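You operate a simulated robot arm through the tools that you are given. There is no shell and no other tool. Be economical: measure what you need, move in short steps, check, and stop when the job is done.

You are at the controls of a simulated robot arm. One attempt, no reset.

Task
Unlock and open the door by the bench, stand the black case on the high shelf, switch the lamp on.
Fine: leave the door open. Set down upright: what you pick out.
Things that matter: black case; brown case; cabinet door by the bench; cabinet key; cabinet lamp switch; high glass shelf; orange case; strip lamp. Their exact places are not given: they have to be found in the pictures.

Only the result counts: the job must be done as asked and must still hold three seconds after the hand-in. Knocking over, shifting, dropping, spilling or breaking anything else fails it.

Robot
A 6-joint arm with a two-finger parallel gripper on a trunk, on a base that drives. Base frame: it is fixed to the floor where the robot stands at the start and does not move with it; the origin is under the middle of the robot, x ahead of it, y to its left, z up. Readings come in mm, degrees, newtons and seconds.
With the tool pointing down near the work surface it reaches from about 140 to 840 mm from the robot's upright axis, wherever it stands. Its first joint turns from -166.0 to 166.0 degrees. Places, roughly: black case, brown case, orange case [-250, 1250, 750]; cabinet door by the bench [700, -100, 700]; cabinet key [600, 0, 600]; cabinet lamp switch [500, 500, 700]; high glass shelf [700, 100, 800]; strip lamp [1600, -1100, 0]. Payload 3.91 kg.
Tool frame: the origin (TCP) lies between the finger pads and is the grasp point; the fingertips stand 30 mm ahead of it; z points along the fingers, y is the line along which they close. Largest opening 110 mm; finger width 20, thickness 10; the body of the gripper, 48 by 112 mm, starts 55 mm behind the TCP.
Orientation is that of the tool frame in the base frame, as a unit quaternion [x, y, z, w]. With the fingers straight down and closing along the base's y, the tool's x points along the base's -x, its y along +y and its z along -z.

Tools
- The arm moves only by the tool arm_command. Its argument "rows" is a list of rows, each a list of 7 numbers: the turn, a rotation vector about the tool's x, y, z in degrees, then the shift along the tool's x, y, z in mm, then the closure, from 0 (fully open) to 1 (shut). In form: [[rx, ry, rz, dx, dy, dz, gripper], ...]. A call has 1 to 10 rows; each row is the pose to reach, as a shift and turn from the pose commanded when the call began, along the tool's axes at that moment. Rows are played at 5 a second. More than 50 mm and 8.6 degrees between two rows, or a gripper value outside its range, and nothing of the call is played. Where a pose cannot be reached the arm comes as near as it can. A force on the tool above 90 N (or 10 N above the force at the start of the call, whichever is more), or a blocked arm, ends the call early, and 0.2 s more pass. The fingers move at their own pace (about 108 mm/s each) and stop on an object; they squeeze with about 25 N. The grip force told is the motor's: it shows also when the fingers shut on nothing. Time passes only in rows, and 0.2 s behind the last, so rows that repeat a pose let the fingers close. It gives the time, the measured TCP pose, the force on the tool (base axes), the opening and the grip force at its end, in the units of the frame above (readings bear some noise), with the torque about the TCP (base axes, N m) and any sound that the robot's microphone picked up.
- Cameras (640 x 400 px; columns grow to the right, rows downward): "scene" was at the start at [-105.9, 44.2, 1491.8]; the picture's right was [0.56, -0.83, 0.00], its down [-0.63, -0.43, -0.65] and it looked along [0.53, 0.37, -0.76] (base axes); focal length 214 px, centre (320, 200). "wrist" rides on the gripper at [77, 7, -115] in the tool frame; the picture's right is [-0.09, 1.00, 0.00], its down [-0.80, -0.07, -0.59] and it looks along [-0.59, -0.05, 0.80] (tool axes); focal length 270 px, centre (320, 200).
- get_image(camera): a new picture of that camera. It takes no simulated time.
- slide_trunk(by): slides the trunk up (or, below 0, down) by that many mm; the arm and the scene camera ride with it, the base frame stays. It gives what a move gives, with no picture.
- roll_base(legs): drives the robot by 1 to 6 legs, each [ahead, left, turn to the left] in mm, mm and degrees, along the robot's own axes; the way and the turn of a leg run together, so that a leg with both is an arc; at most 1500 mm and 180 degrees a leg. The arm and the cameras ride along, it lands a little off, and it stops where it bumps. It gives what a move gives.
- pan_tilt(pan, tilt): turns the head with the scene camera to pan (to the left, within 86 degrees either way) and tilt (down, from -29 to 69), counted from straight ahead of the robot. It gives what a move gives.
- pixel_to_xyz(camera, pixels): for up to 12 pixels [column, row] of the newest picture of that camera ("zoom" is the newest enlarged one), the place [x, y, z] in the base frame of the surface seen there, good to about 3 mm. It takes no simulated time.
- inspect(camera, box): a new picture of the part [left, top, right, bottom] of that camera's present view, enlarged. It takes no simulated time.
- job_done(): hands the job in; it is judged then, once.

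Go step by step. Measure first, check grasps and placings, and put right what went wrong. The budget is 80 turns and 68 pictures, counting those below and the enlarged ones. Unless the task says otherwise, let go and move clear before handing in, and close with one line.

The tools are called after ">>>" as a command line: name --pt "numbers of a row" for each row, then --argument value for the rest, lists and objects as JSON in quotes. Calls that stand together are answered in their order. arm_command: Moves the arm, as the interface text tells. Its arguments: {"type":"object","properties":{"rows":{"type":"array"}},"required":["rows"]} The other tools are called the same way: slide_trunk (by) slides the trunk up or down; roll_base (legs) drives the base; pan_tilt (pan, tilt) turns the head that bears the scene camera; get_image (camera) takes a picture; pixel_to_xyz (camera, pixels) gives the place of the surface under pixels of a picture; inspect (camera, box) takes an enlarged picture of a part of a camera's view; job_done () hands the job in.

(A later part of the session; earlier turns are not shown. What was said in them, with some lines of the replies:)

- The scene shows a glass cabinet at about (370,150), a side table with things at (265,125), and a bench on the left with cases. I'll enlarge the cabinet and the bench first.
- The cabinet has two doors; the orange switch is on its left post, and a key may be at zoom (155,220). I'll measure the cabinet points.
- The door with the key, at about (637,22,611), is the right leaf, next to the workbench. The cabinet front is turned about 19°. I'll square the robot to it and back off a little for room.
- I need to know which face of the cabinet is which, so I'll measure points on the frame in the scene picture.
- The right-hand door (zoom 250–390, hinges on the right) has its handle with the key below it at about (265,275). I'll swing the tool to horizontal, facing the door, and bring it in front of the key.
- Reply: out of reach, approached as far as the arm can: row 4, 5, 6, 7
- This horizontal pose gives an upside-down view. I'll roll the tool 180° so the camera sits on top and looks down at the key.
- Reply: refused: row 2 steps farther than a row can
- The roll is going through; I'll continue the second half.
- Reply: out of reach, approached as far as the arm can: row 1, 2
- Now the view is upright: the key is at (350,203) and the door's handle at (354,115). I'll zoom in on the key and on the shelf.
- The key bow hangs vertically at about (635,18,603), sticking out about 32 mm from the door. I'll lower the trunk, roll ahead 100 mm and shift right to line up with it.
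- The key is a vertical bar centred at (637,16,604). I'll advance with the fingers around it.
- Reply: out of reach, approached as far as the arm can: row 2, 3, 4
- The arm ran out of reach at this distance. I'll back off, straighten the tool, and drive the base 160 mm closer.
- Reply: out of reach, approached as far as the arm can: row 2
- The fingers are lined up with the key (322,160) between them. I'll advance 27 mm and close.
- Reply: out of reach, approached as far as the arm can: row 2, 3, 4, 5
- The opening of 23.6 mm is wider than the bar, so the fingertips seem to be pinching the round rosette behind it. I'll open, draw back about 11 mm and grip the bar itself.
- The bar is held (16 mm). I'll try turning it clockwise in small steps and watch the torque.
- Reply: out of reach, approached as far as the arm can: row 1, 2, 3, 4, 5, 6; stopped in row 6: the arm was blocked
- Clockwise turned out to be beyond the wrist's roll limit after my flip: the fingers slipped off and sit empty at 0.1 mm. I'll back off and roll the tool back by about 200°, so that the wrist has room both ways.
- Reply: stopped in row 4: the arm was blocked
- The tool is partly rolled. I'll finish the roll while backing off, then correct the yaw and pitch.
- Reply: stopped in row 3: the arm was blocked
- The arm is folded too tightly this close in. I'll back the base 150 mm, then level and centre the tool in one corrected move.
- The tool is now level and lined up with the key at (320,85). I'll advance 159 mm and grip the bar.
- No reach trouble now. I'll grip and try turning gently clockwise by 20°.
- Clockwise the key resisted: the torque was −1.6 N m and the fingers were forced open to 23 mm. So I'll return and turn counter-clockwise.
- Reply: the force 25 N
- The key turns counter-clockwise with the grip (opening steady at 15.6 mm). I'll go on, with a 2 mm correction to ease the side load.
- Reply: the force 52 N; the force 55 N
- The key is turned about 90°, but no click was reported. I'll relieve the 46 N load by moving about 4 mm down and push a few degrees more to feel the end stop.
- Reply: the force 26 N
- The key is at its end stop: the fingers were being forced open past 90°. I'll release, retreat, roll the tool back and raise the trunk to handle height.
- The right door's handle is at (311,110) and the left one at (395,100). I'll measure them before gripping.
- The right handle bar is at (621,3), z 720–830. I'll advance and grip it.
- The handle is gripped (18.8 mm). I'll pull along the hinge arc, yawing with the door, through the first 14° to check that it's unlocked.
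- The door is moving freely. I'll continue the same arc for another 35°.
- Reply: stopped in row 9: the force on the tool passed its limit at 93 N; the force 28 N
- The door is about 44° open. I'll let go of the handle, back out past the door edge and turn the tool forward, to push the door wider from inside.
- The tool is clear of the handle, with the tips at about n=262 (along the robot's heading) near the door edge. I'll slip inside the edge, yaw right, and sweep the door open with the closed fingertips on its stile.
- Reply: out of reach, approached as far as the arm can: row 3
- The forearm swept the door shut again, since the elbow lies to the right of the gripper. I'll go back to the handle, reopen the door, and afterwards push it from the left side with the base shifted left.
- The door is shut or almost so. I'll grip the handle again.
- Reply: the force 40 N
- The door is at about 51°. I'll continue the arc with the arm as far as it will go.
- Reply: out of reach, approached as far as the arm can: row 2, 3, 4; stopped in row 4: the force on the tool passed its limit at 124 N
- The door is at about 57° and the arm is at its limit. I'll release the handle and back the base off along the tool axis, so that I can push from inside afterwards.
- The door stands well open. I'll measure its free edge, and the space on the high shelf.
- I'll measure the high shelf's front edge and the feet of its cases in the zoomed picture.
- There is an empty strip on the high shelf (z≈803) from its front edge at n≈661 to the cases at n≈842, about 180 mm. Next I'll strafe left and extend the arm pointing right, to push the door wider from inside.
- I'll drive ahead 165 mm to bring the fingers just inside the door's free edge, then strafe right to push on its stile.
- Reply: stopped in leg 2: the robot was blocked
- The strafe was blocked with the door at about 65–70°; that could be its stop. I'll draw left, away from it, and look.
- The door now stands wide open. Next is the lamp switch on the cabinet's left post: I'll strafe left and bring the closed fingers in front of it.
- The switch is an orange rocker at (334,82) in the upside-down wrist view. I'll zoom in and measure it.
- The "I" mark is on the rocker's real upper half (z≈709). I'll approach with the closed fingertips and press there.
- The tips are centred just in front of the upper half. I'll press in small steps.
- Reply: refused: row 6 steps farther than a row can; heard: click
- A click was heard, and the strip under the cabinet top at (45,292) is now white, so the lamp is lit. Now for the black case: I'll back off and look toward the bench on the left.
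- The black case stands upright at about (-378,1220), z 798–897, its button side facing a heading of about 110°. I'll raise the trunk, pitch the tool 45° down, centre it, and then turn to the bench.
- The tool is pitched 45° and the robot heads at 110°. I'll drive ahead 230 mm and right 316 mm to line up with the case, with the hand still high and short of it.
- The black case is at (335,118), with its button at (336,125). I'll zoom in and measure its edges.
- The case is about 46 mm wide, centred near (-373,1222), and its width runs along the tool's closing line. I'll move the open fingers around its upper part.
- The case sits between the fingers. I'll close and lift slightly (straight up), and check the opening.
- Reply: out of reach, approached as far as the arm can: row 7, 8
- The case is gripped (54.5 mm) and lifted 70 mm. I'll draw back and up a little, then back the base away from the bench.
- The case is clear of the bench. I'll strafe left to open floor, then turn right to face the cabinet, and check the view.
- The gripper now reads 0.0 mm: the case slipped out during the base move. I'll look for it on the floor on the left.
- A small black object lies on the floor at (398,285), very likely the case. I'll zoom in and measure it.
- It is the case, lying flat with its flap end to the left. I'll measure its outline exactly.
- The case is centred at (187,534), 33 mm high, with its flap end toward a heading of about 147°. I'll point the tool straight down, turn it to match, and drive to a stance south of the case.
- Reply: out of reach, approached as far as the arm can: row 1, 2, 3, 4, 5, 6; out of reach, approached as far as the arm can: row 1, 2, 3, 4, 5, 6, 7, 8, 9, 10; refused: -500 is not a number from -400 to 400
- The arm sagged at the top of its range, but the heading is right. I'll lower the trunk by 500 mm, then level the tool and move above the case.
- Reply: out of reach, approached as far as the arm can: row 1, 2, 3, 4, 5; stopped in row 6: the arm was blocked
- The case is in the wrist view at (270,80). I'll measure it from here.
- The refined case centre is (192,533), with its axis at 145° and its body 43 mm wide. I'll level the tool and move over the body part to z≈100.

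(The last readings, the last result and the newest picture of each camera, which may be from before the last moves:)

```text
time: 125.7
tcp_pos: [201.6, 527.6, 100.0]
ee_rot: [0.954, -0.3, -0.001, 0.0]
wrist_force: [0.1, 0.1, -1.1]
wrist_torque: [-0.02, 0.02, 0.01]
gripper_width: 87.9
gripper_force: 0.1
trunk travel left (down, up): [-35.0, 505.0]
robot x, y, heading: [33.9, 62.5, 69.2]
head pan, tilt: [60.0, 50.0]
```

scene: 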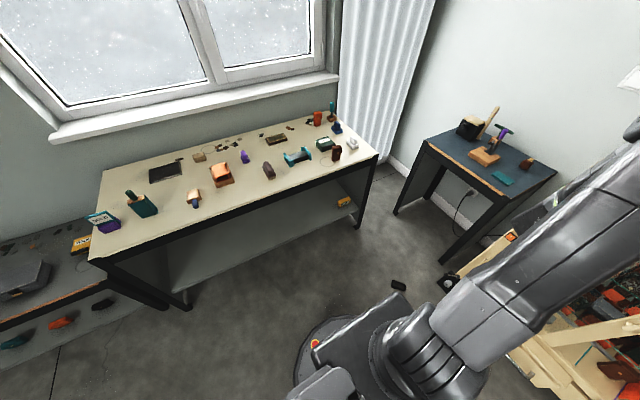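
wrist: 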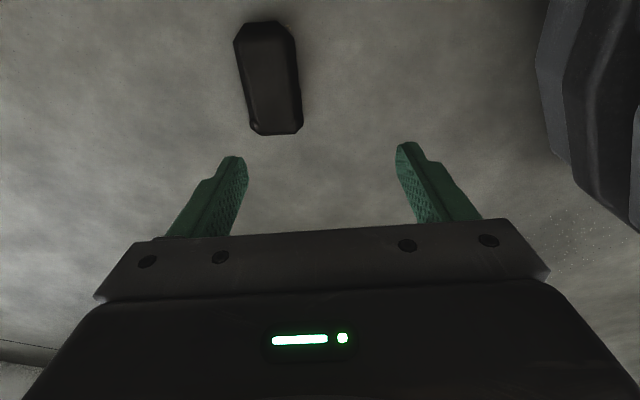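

Pose exact and vertical. I'll descend to z≈35 (tips about 5 mm off the floor) and close on the case.

>>> arm_command --pt "0 0 0 0 0 35 0.2" --pt "0 0 0 0 0 65 0.2" --pt "0 0 0 0 0 65 0.2" --pt "0 0 0 0 0 65 0.6" --pt "0 0 0 0 0 65 1" --pt "0 0 0 0 0 65 1" --pt "0 0 0 0 0 65 1"

>>> get_image --camera "wrist"

```text
time: 127.3
tcp_pos: [201.4, 525.8, 35.3]
ee_rot: [0.954, -0.3, -0.001, 0.001]
wrist_force: [-0.4, -0.7, -0.3]
wrist_torque: [0.02, -0.02, -0.01]
gripper_width: 54.8
gripper_force: 25.2
trunk travel left (down, up): [-35.0, 505.0]
robot x, y, heading: [33.3, 66.3, 69.1]
head pan, tilt: [60.0, 50.0]
```

```text
7 pictures are left
```

wrist: 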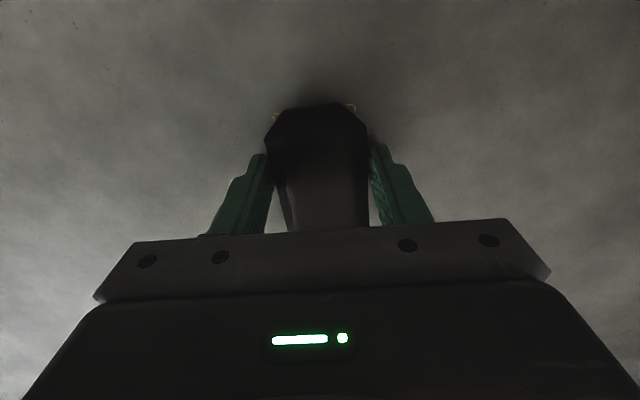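

The case is held at 54.8 mm, with the pads along its full thickness. I'll lift it 150 mm and turn the tool back toward the robot's heading.

>>> arm_command --pt "0 0 0 0 0 -20 1" --pt "0 0 0 0 0 -50 1" --pt "0 0 0 0 0 -85 1" --pt "0 0 0 0 0 -120 1" --pt "0 0 0 0 0 -150 1"

>>> arm_command --pt "0 0 7.6 0 0 0 1" --pt "0 0 15.2 0 0 0 1" --pt "0 0 22.8 0 0 0 1" --pt "0 0 30.4 0 0 0 1" --pt "0 0 38 0 0 0 1" --pt "0 0 45.6 0 0 0 1" --pt "0 0 53.2 0 0 0 1" --pt "0 0 60.8 0 0 0 1" --pt "0 0 68.4 0 0 0 1" --pt "0 0 76 0 0 0 1"

>>> get_image --camera "wrist"

```text
time: 128.5
tcp_pos: [199.3, 526.4, 184.8]
ee_rot: [0.954, -0.301, -0.002, 0.001]
wrist_force: [0.4, -0.2, -0.7]
wrist_torque: [0.01, 0.01, 0.0]
gripper_width: 54.3
gripper_force: 24.8
trunk travel left (down, up): [-35.0, 505.0]
robot x, y, heading: [32.1, 63.2, 69.3]
head pan, tilt: [60.0, 50.0]
```

```text
time: 130.7
tcp_pos: [200.4, 527.9, 185.3]
ee_rot: [-0.565, 0.825, 0.0, -0.001]
wrist_force: [-0.1, 0.2, -0.3]
wrist_torque: [-0.02, 0.01, 0.03]
gripper_width: 54.5
gripper_force: 24.9
trunk travel left (down, up): [-35.0, 505.0]
robot x, y, heading: [36.9, 63.8, 69.0]
head pan, tilt: [60.0, 50.0]
```

```text
6 pictures are left
```

wrist: 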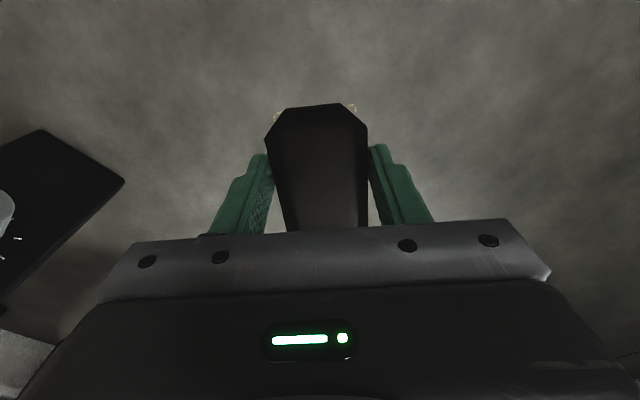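

The case is firmly held (54.5 mm). I'll back away from the tables and turn to the cabinet heading in small legs.

>>> roll_base --legs '[[-160, 32, 0], [-155, 32, 0], [0, 0, -12.5], [0, 0, -12.5], [0, 0, -12.5], [0, 0, -12.5]]'

>>> slide_trunk --by 400

```text
time: 136.3
tcp_pos: [324.6, -35.3, 185.2]
ee_rot: [-0.164, 0.986, 0.001, -0.001]
wrist_force: [-0.3, 0.2, 0.8]
wrist_torque: [0.0, 0.0, 0.01]
gripper_width: 54.0
gripper_force: 25.1
trunk travel left (down, up): [-35.0, 505.0]
robot x, y, heading: [-140.5, -206.5, 19.0]
head pan, tilt: [60.0, 50.0]
```

```text
time: 140.2
tcp_pos: [323.1, -36.5, 584.8]
ee_rot: [-0.164, 0.986, 0.001, 0.0]
wrist_force: [0.4, -0.1, -0.7]
wrist_torque: [-0.01, 0.02, 0.0]
gripper_width: 54.1
gripper_force: 25.0
trunk travel left (down, up): [-435.0, 105.0]
robot x, y, heading: [-141.8, -202.9, 18.7]
head pan, tilt: [60.0, 50.0]
```

The case is still held. I'll pitch the tool up to horizontal, so that the case comes upright with its flap on top, while moving up, forward and right.

>>> arm_command --pt "0 -8.5 0 -12 -14 -17 1" --pt "0 -17 0 -24 -28 -34 1" --pt "0 -25.5 0 -36 -42 -51 1" --pt "0 -34 0 -48 -56 -68 1" --pt "0 -42.5 0 -60 -70 -85 1" --pt "0 -51 0 -72 -84 -102 1" --pt "0 -59.5 0 -84 -98 -119 1" --pt "0 -68 0 -96 -112 -136 1" --pt "0 -76.5 0 -108 -126 -153 1" --pt "0 -85 0 -120 -140 -170 1"

>>> slide_trunk --by 100

```text
time: 142.4
tcp_pos: [482.5, -129.9, 753.3]
ee_rot: [-0.121, 0.727, 0.112, 0.666]
wrist_force: [-1.2, 0.6, -0.4]
wrist_torque: [0.01, 0.01, -0.03]
gripper_width: 54.2
gripper_force: 24.7
out of reach, approached as far as the arm can: row 1
trunk travel left (down, up): [-435.0, 105.0]
robot x, y, heading: [-141.4, -205.6, 18.6]
head pan, tilt: [60.0, 50.0]
```

```text
time: 143.7
tcp_pos: [483.3, -129.2, 854.0]
ee_rot: [-0.12, 0.728, 0.111, 0.666]
wrist_force: [-0.7, -0.3, 0.0]
wrist_torque: [-0.02, 0.02, 0.05]
gripper_width: 54.4
gripper_force: 24.7
trunk travel left (down, up): [-535.0, 5.0]
robot x, y, heading: [-138.6, -205.0, 18.8]
head pan, tilt: [60.0, 50.0]
```

The tool is almost level at (483,-129,854). I'll take out the last 5° of pitch, raise slightly, and check the case and the shelf ahead.

>>> arm_command --pt "0 -2.6 0 -9 0 0 1" --pt "0 -5.1 0 -18 0 0 1"

>>> pan_tilt --pan 0 --tilt 38

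>>> get_image --camera "wrist"

>>> get_image --camera "scene"

```text
time: 144.3
tcp_pos: [483.6, -128.9, 870.7]
ee_rot: [-0.117, 0.697, 0.118, 0.697]
wrist_force: [-0.1, 0.3, -0.1]
wrist_torque: [0.01, -0.02, 0.0]
gripper_width: 54.2
gripper_force: 24.8
trunk travel left (down, up): [-535.0, 5.0]
robot x, y, heading: [-136.8, -202.1, 18.9]
head pan, tilt: [60.0, 50.0]
```

```text
time: 145.6
tcp_pos: [484.5, -128.1, 871.0]
ee_rot: [-0.115, 0.698, 0.116, 0.697]
wrist_force: [0.3, 0.4, -0.3]
wrist_torque: [0.0, 0.01, 0.01]
gripper_width: 54.2
gripper_force: 24.7
trunk travel left (down, up): [-535.0, 5.0]
robot x, y, heading: [-136.1, -205.0, 18.9]
head pan, tilt: [0.0, 38.0]
```

```text
5 pictures are left
```

wrist: 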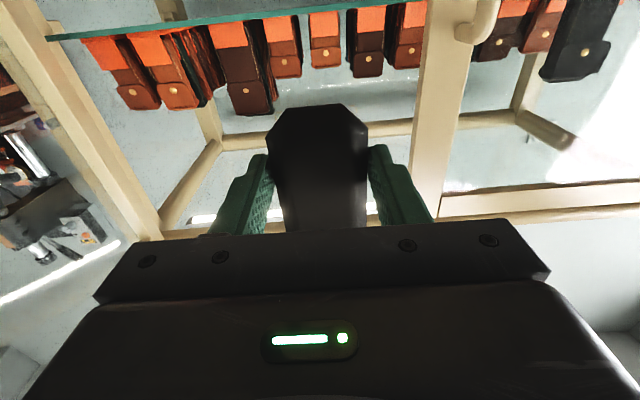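

```text
4 pictures are left
```

scene: 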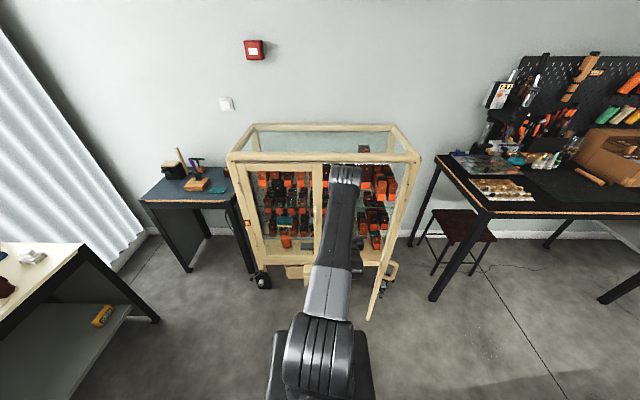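

The case hangs upright, flap on top, with its foot about 30 mm above shelf height. The bay ahead at l≈−280 (sideways offset) is clear and the door is out of the way. I'll roll ahead 290 mm to bring it over the empty strip.

>>> roll_base --legs '[[100, 0, 0], [100, 0, 0], [92, 0, 0]]'

>>> get_image --camera "wrist"

```text
time: 148.2
tcp_pos: [761.2, -35.3, 871.8]
ee_rot: [-0.115, 0.698, 0.115, 0.698]
wrist_force: [0.8, -0.3, -0.4]
wrist_torque: [0.0, 0.03, -0.01]
gripper_width: 54.2
gripper_force: 25.1
trunk travel left (down, up): [-535.0, 5.0]
robot x, y, heading: [132.5, -107.0, 18.8]
head pan, tilt: [0.0, 38.0]
```

```text
3 pictures are left
```

wrist: 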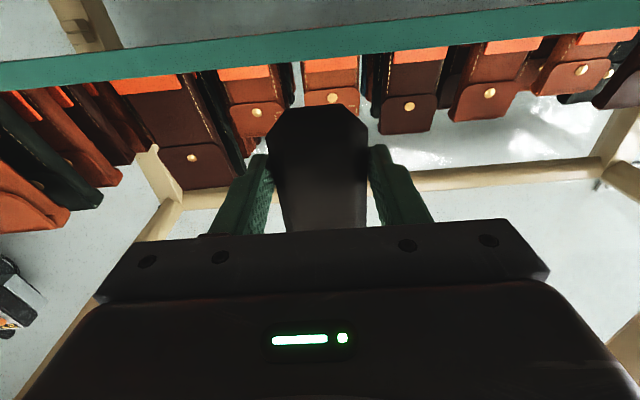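

The case is over the strip (TCP n≈708). I'll check the shelf-edge position against the camera, then lower in small steps until it touches.

>>> pixel_to_xyz --camera "wrist" --pixels '[[320, 35], [320, 52], [320, 115], [250, 90], [410, 65]]'

>>> arm_command --pt "0 0 0 8 0 0 1" --pt "0 0 0 15 0 0 1" --pt "0 0 0 20 0 0 1" --pt "0 0 0 23 0 0 1"

```text
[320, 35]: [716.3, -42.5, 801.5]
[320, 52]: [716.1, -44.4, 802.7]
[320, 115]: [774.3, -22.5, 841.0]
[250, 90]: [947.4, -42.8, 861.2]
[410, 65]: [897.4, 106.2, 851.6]
```

```text
time: 149.2
tcp_pos: [761.3, -34.6, 848.5]
ee_rot: [-0.116, 0.698, 0.116, 0.698]
wrist_force: [0.9, -0.1, -1.3]
wrist_torque: [0.02, 0.0, 0.03]
gripper_width: 54.4
gripper_force: 25.0
trunk travel left (down, up): [-535.0, 5.0]
robot x, y, heading: [136.6, -111.6, 18.7]
head pan, tilt: [0.0, 38.0]
```

No contact yet. I'll lower on in 2 mm steps and watch the force.

>>> arm_command --pt "0 0 0 2 0 0 1" --pt "0 0 0 4 0 0 1" --pt "0 0 0 5 0 0 1" --pt "0 0 0 5 0 0 1"

>>> inspect --camera "wrist" --box '[220, 20, 420, 240]'

>>> pixel_to_xyz --camera "zoom" --pixels '[[320, 160], [320, 150], [320, 170], [320, 185]]'

```text
time: 150.2
tcp_pos: [760.6, -35.4, 843.1]
ee_rot: [-0.116, 0.698, 0.116, 0.698]
wrist_force: [0.2, 1.1, -1.2]
wrist_torque: [-0.01, 0.04, -0.04]
gripper_width: 54.5
gripper_force: 24.6
trunk travel left (down, up): [-535.0, 5.0]
robot x, y, heading: [140.2, -110.7, 18.8]
head pan, tilt: [0.0, 38.0]
```

```text
1.82 times, centred on (320, 130) of wrist
```

zoom: 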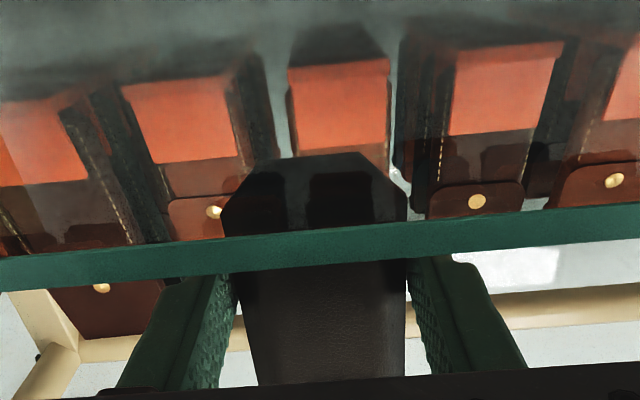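

```text
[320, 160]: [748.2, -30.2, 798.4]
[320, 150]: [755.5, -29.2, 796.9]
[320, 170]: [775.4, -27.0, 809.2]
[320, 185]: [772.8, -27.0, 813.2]
```

The foot is a few mm above the glass. I'll lower 2 + 2 mm and read the force after each.

>>> arm_command --pt "0 0 0 2 0 0 1" --pt "0 0 0 2 0 0 1"

>>> arm_command --pt "0 0 0 1.5 0 0 1" --pt "0 0 0 1.5 0 0 1"

```text
time: 150.8
tcp_pos: [760.3, -34.1, 841.2]
ee_rot: [-0.115, 0.698, 0.116, 0.697]
wrist_force: [-0.1, 0.3, -0.2]
wrist_torque: [0.02, 0.01, -0.01]
gripper_width: 54.1
gripper_force: 25.1
trunk travel left (down, up): [-535.0, 5.0]
robot x, y, heading: [140.3, -108.5, 18.8]
head pan, tilt: [0.0, 38.0]
```

```text
time: 151.4
tcp_pos: [761.3, -33.6, 840.2]
ee_rot: [-0.115, 0.697, 0.117, 0.698]
wrist_force: [-0.4, -0.5, 2.0]
wrist_torque: [0.02, -0.1, 0.01]
gripper_width: 54.5
gripper_force: 24.9
trunk travel left (down, up): [-535.0, 5.0]
robot x, y, heading: [137.8, -108.7, 18.7]
head pan, tilt: [0.0, 38.0]
```

There is first contact (+2 N, torque −0.1). One more mm to confirm.

>>> arm_command --pt "0 0 0 1 0 0 1" --pt "0 0 0 1 0 0 1"

```text
time: 152.0
tcp_pos: [761.8, -33.9, 840.6]
ee_rot: [-0.116, 0.697, 0.117, 0.698]
wrist_force: [-0.7, 2.9, 9.7]
wrist_torque: [0.1, -0.11, 0.03]
gripper_width: 54.2
gripper_force: 25.3
trunk travel left (down, up): [-535.0, 5.0]
robot x, y, heading: [137.9, -111.1, 18.9]
head pan, tilt: [0.0, 38.0]
```

The case rests on the glass (9.7 N). I'll ease off 0.7 mm, open gently and back straight out.

>>> arm_command --pt "0 0 0 -0.7 0 0 1" --pt "0 0 0 -0.7 0 0 0.45" --pt "0 0 0 -0.7 0 0 0.35" --pt "0 0 0 -0.7 0 0 0.3" --pt "0 0 0 -0.7 0 -12 0.3" --pt "0 0 0 -0.7 0 -30 0.3" --pt "0 0 0 -0.7 0 -60 0.3"

>>> roll_base --legs '[[-120, 0, 0], [-180, 0, 0]]'

>>> get_image --camera "wrist"

```text
time: 153.6
tcp_pos: [702.8, -54.2, 839.2]
ee_rot: [-0.115, 0.698, 0.116, 0.698]
wrist_force: [0.4, -0.4, 0.2]
wrist_torque: [0.02, 0.04, -0.03]
gripper_width: 77.1
gripper_force: 0.0
trunk travel left (down, up): [-535.0, 5.0]
robot x, y, heading: [139.4, -110.2, 18.8]
head pan, tilt: [0.0, 38.0]
```

```text
time: 155.9
tcp_pos: [419.1, -152.7, 839.2]
ee_rot: [-0.113, 0.698, 0.115, 0.698]
wrist_force: [0.1, -0.2, 0.3]
wrist_torque: [-0.03, -0.01, 0.03]
gripper_width: 77.0
gripper_force: 0.0
trunk travel left (down, up): [-535.0, 5.0]
robot x, y, heading: [-147.8, -203.3, 18.7]
head pan, tilt: [0.0, 38.0]
```

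```text
1 pictures are left
```

wrist: 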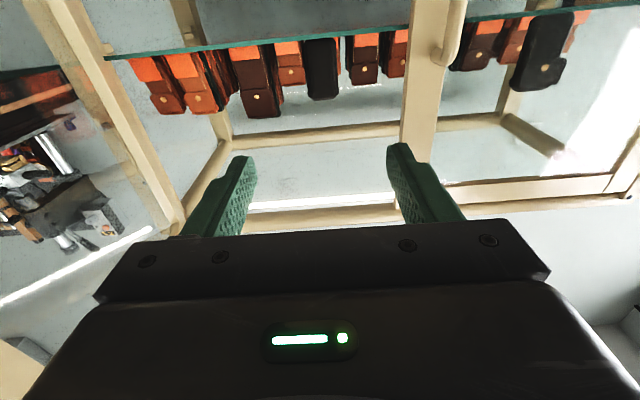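

The black case stands upright on the high shelf at (320,70), and the strip lamp is lit. I'll use the last picture to check that the door is still open.

>>> get_image --camera "scene"

```text
0 pictures are left
```

scene: 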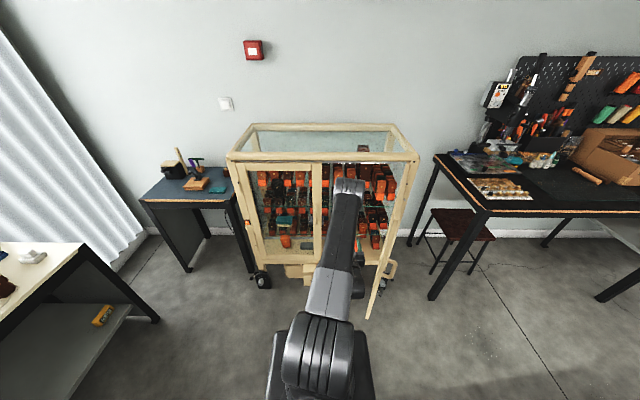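

The door is open (edge at (370,310)), the hand is clear, the case stands on the high shelf, and the lamp is on. I'm handing in.

>>> job_done

```text
The job is handed in.
```

I unlocked and opened the cabinet door by the bench, stood the black case upright on the high shelf, and switched the lamp on; on the way I dropped the case once on the floor and picked it up again.
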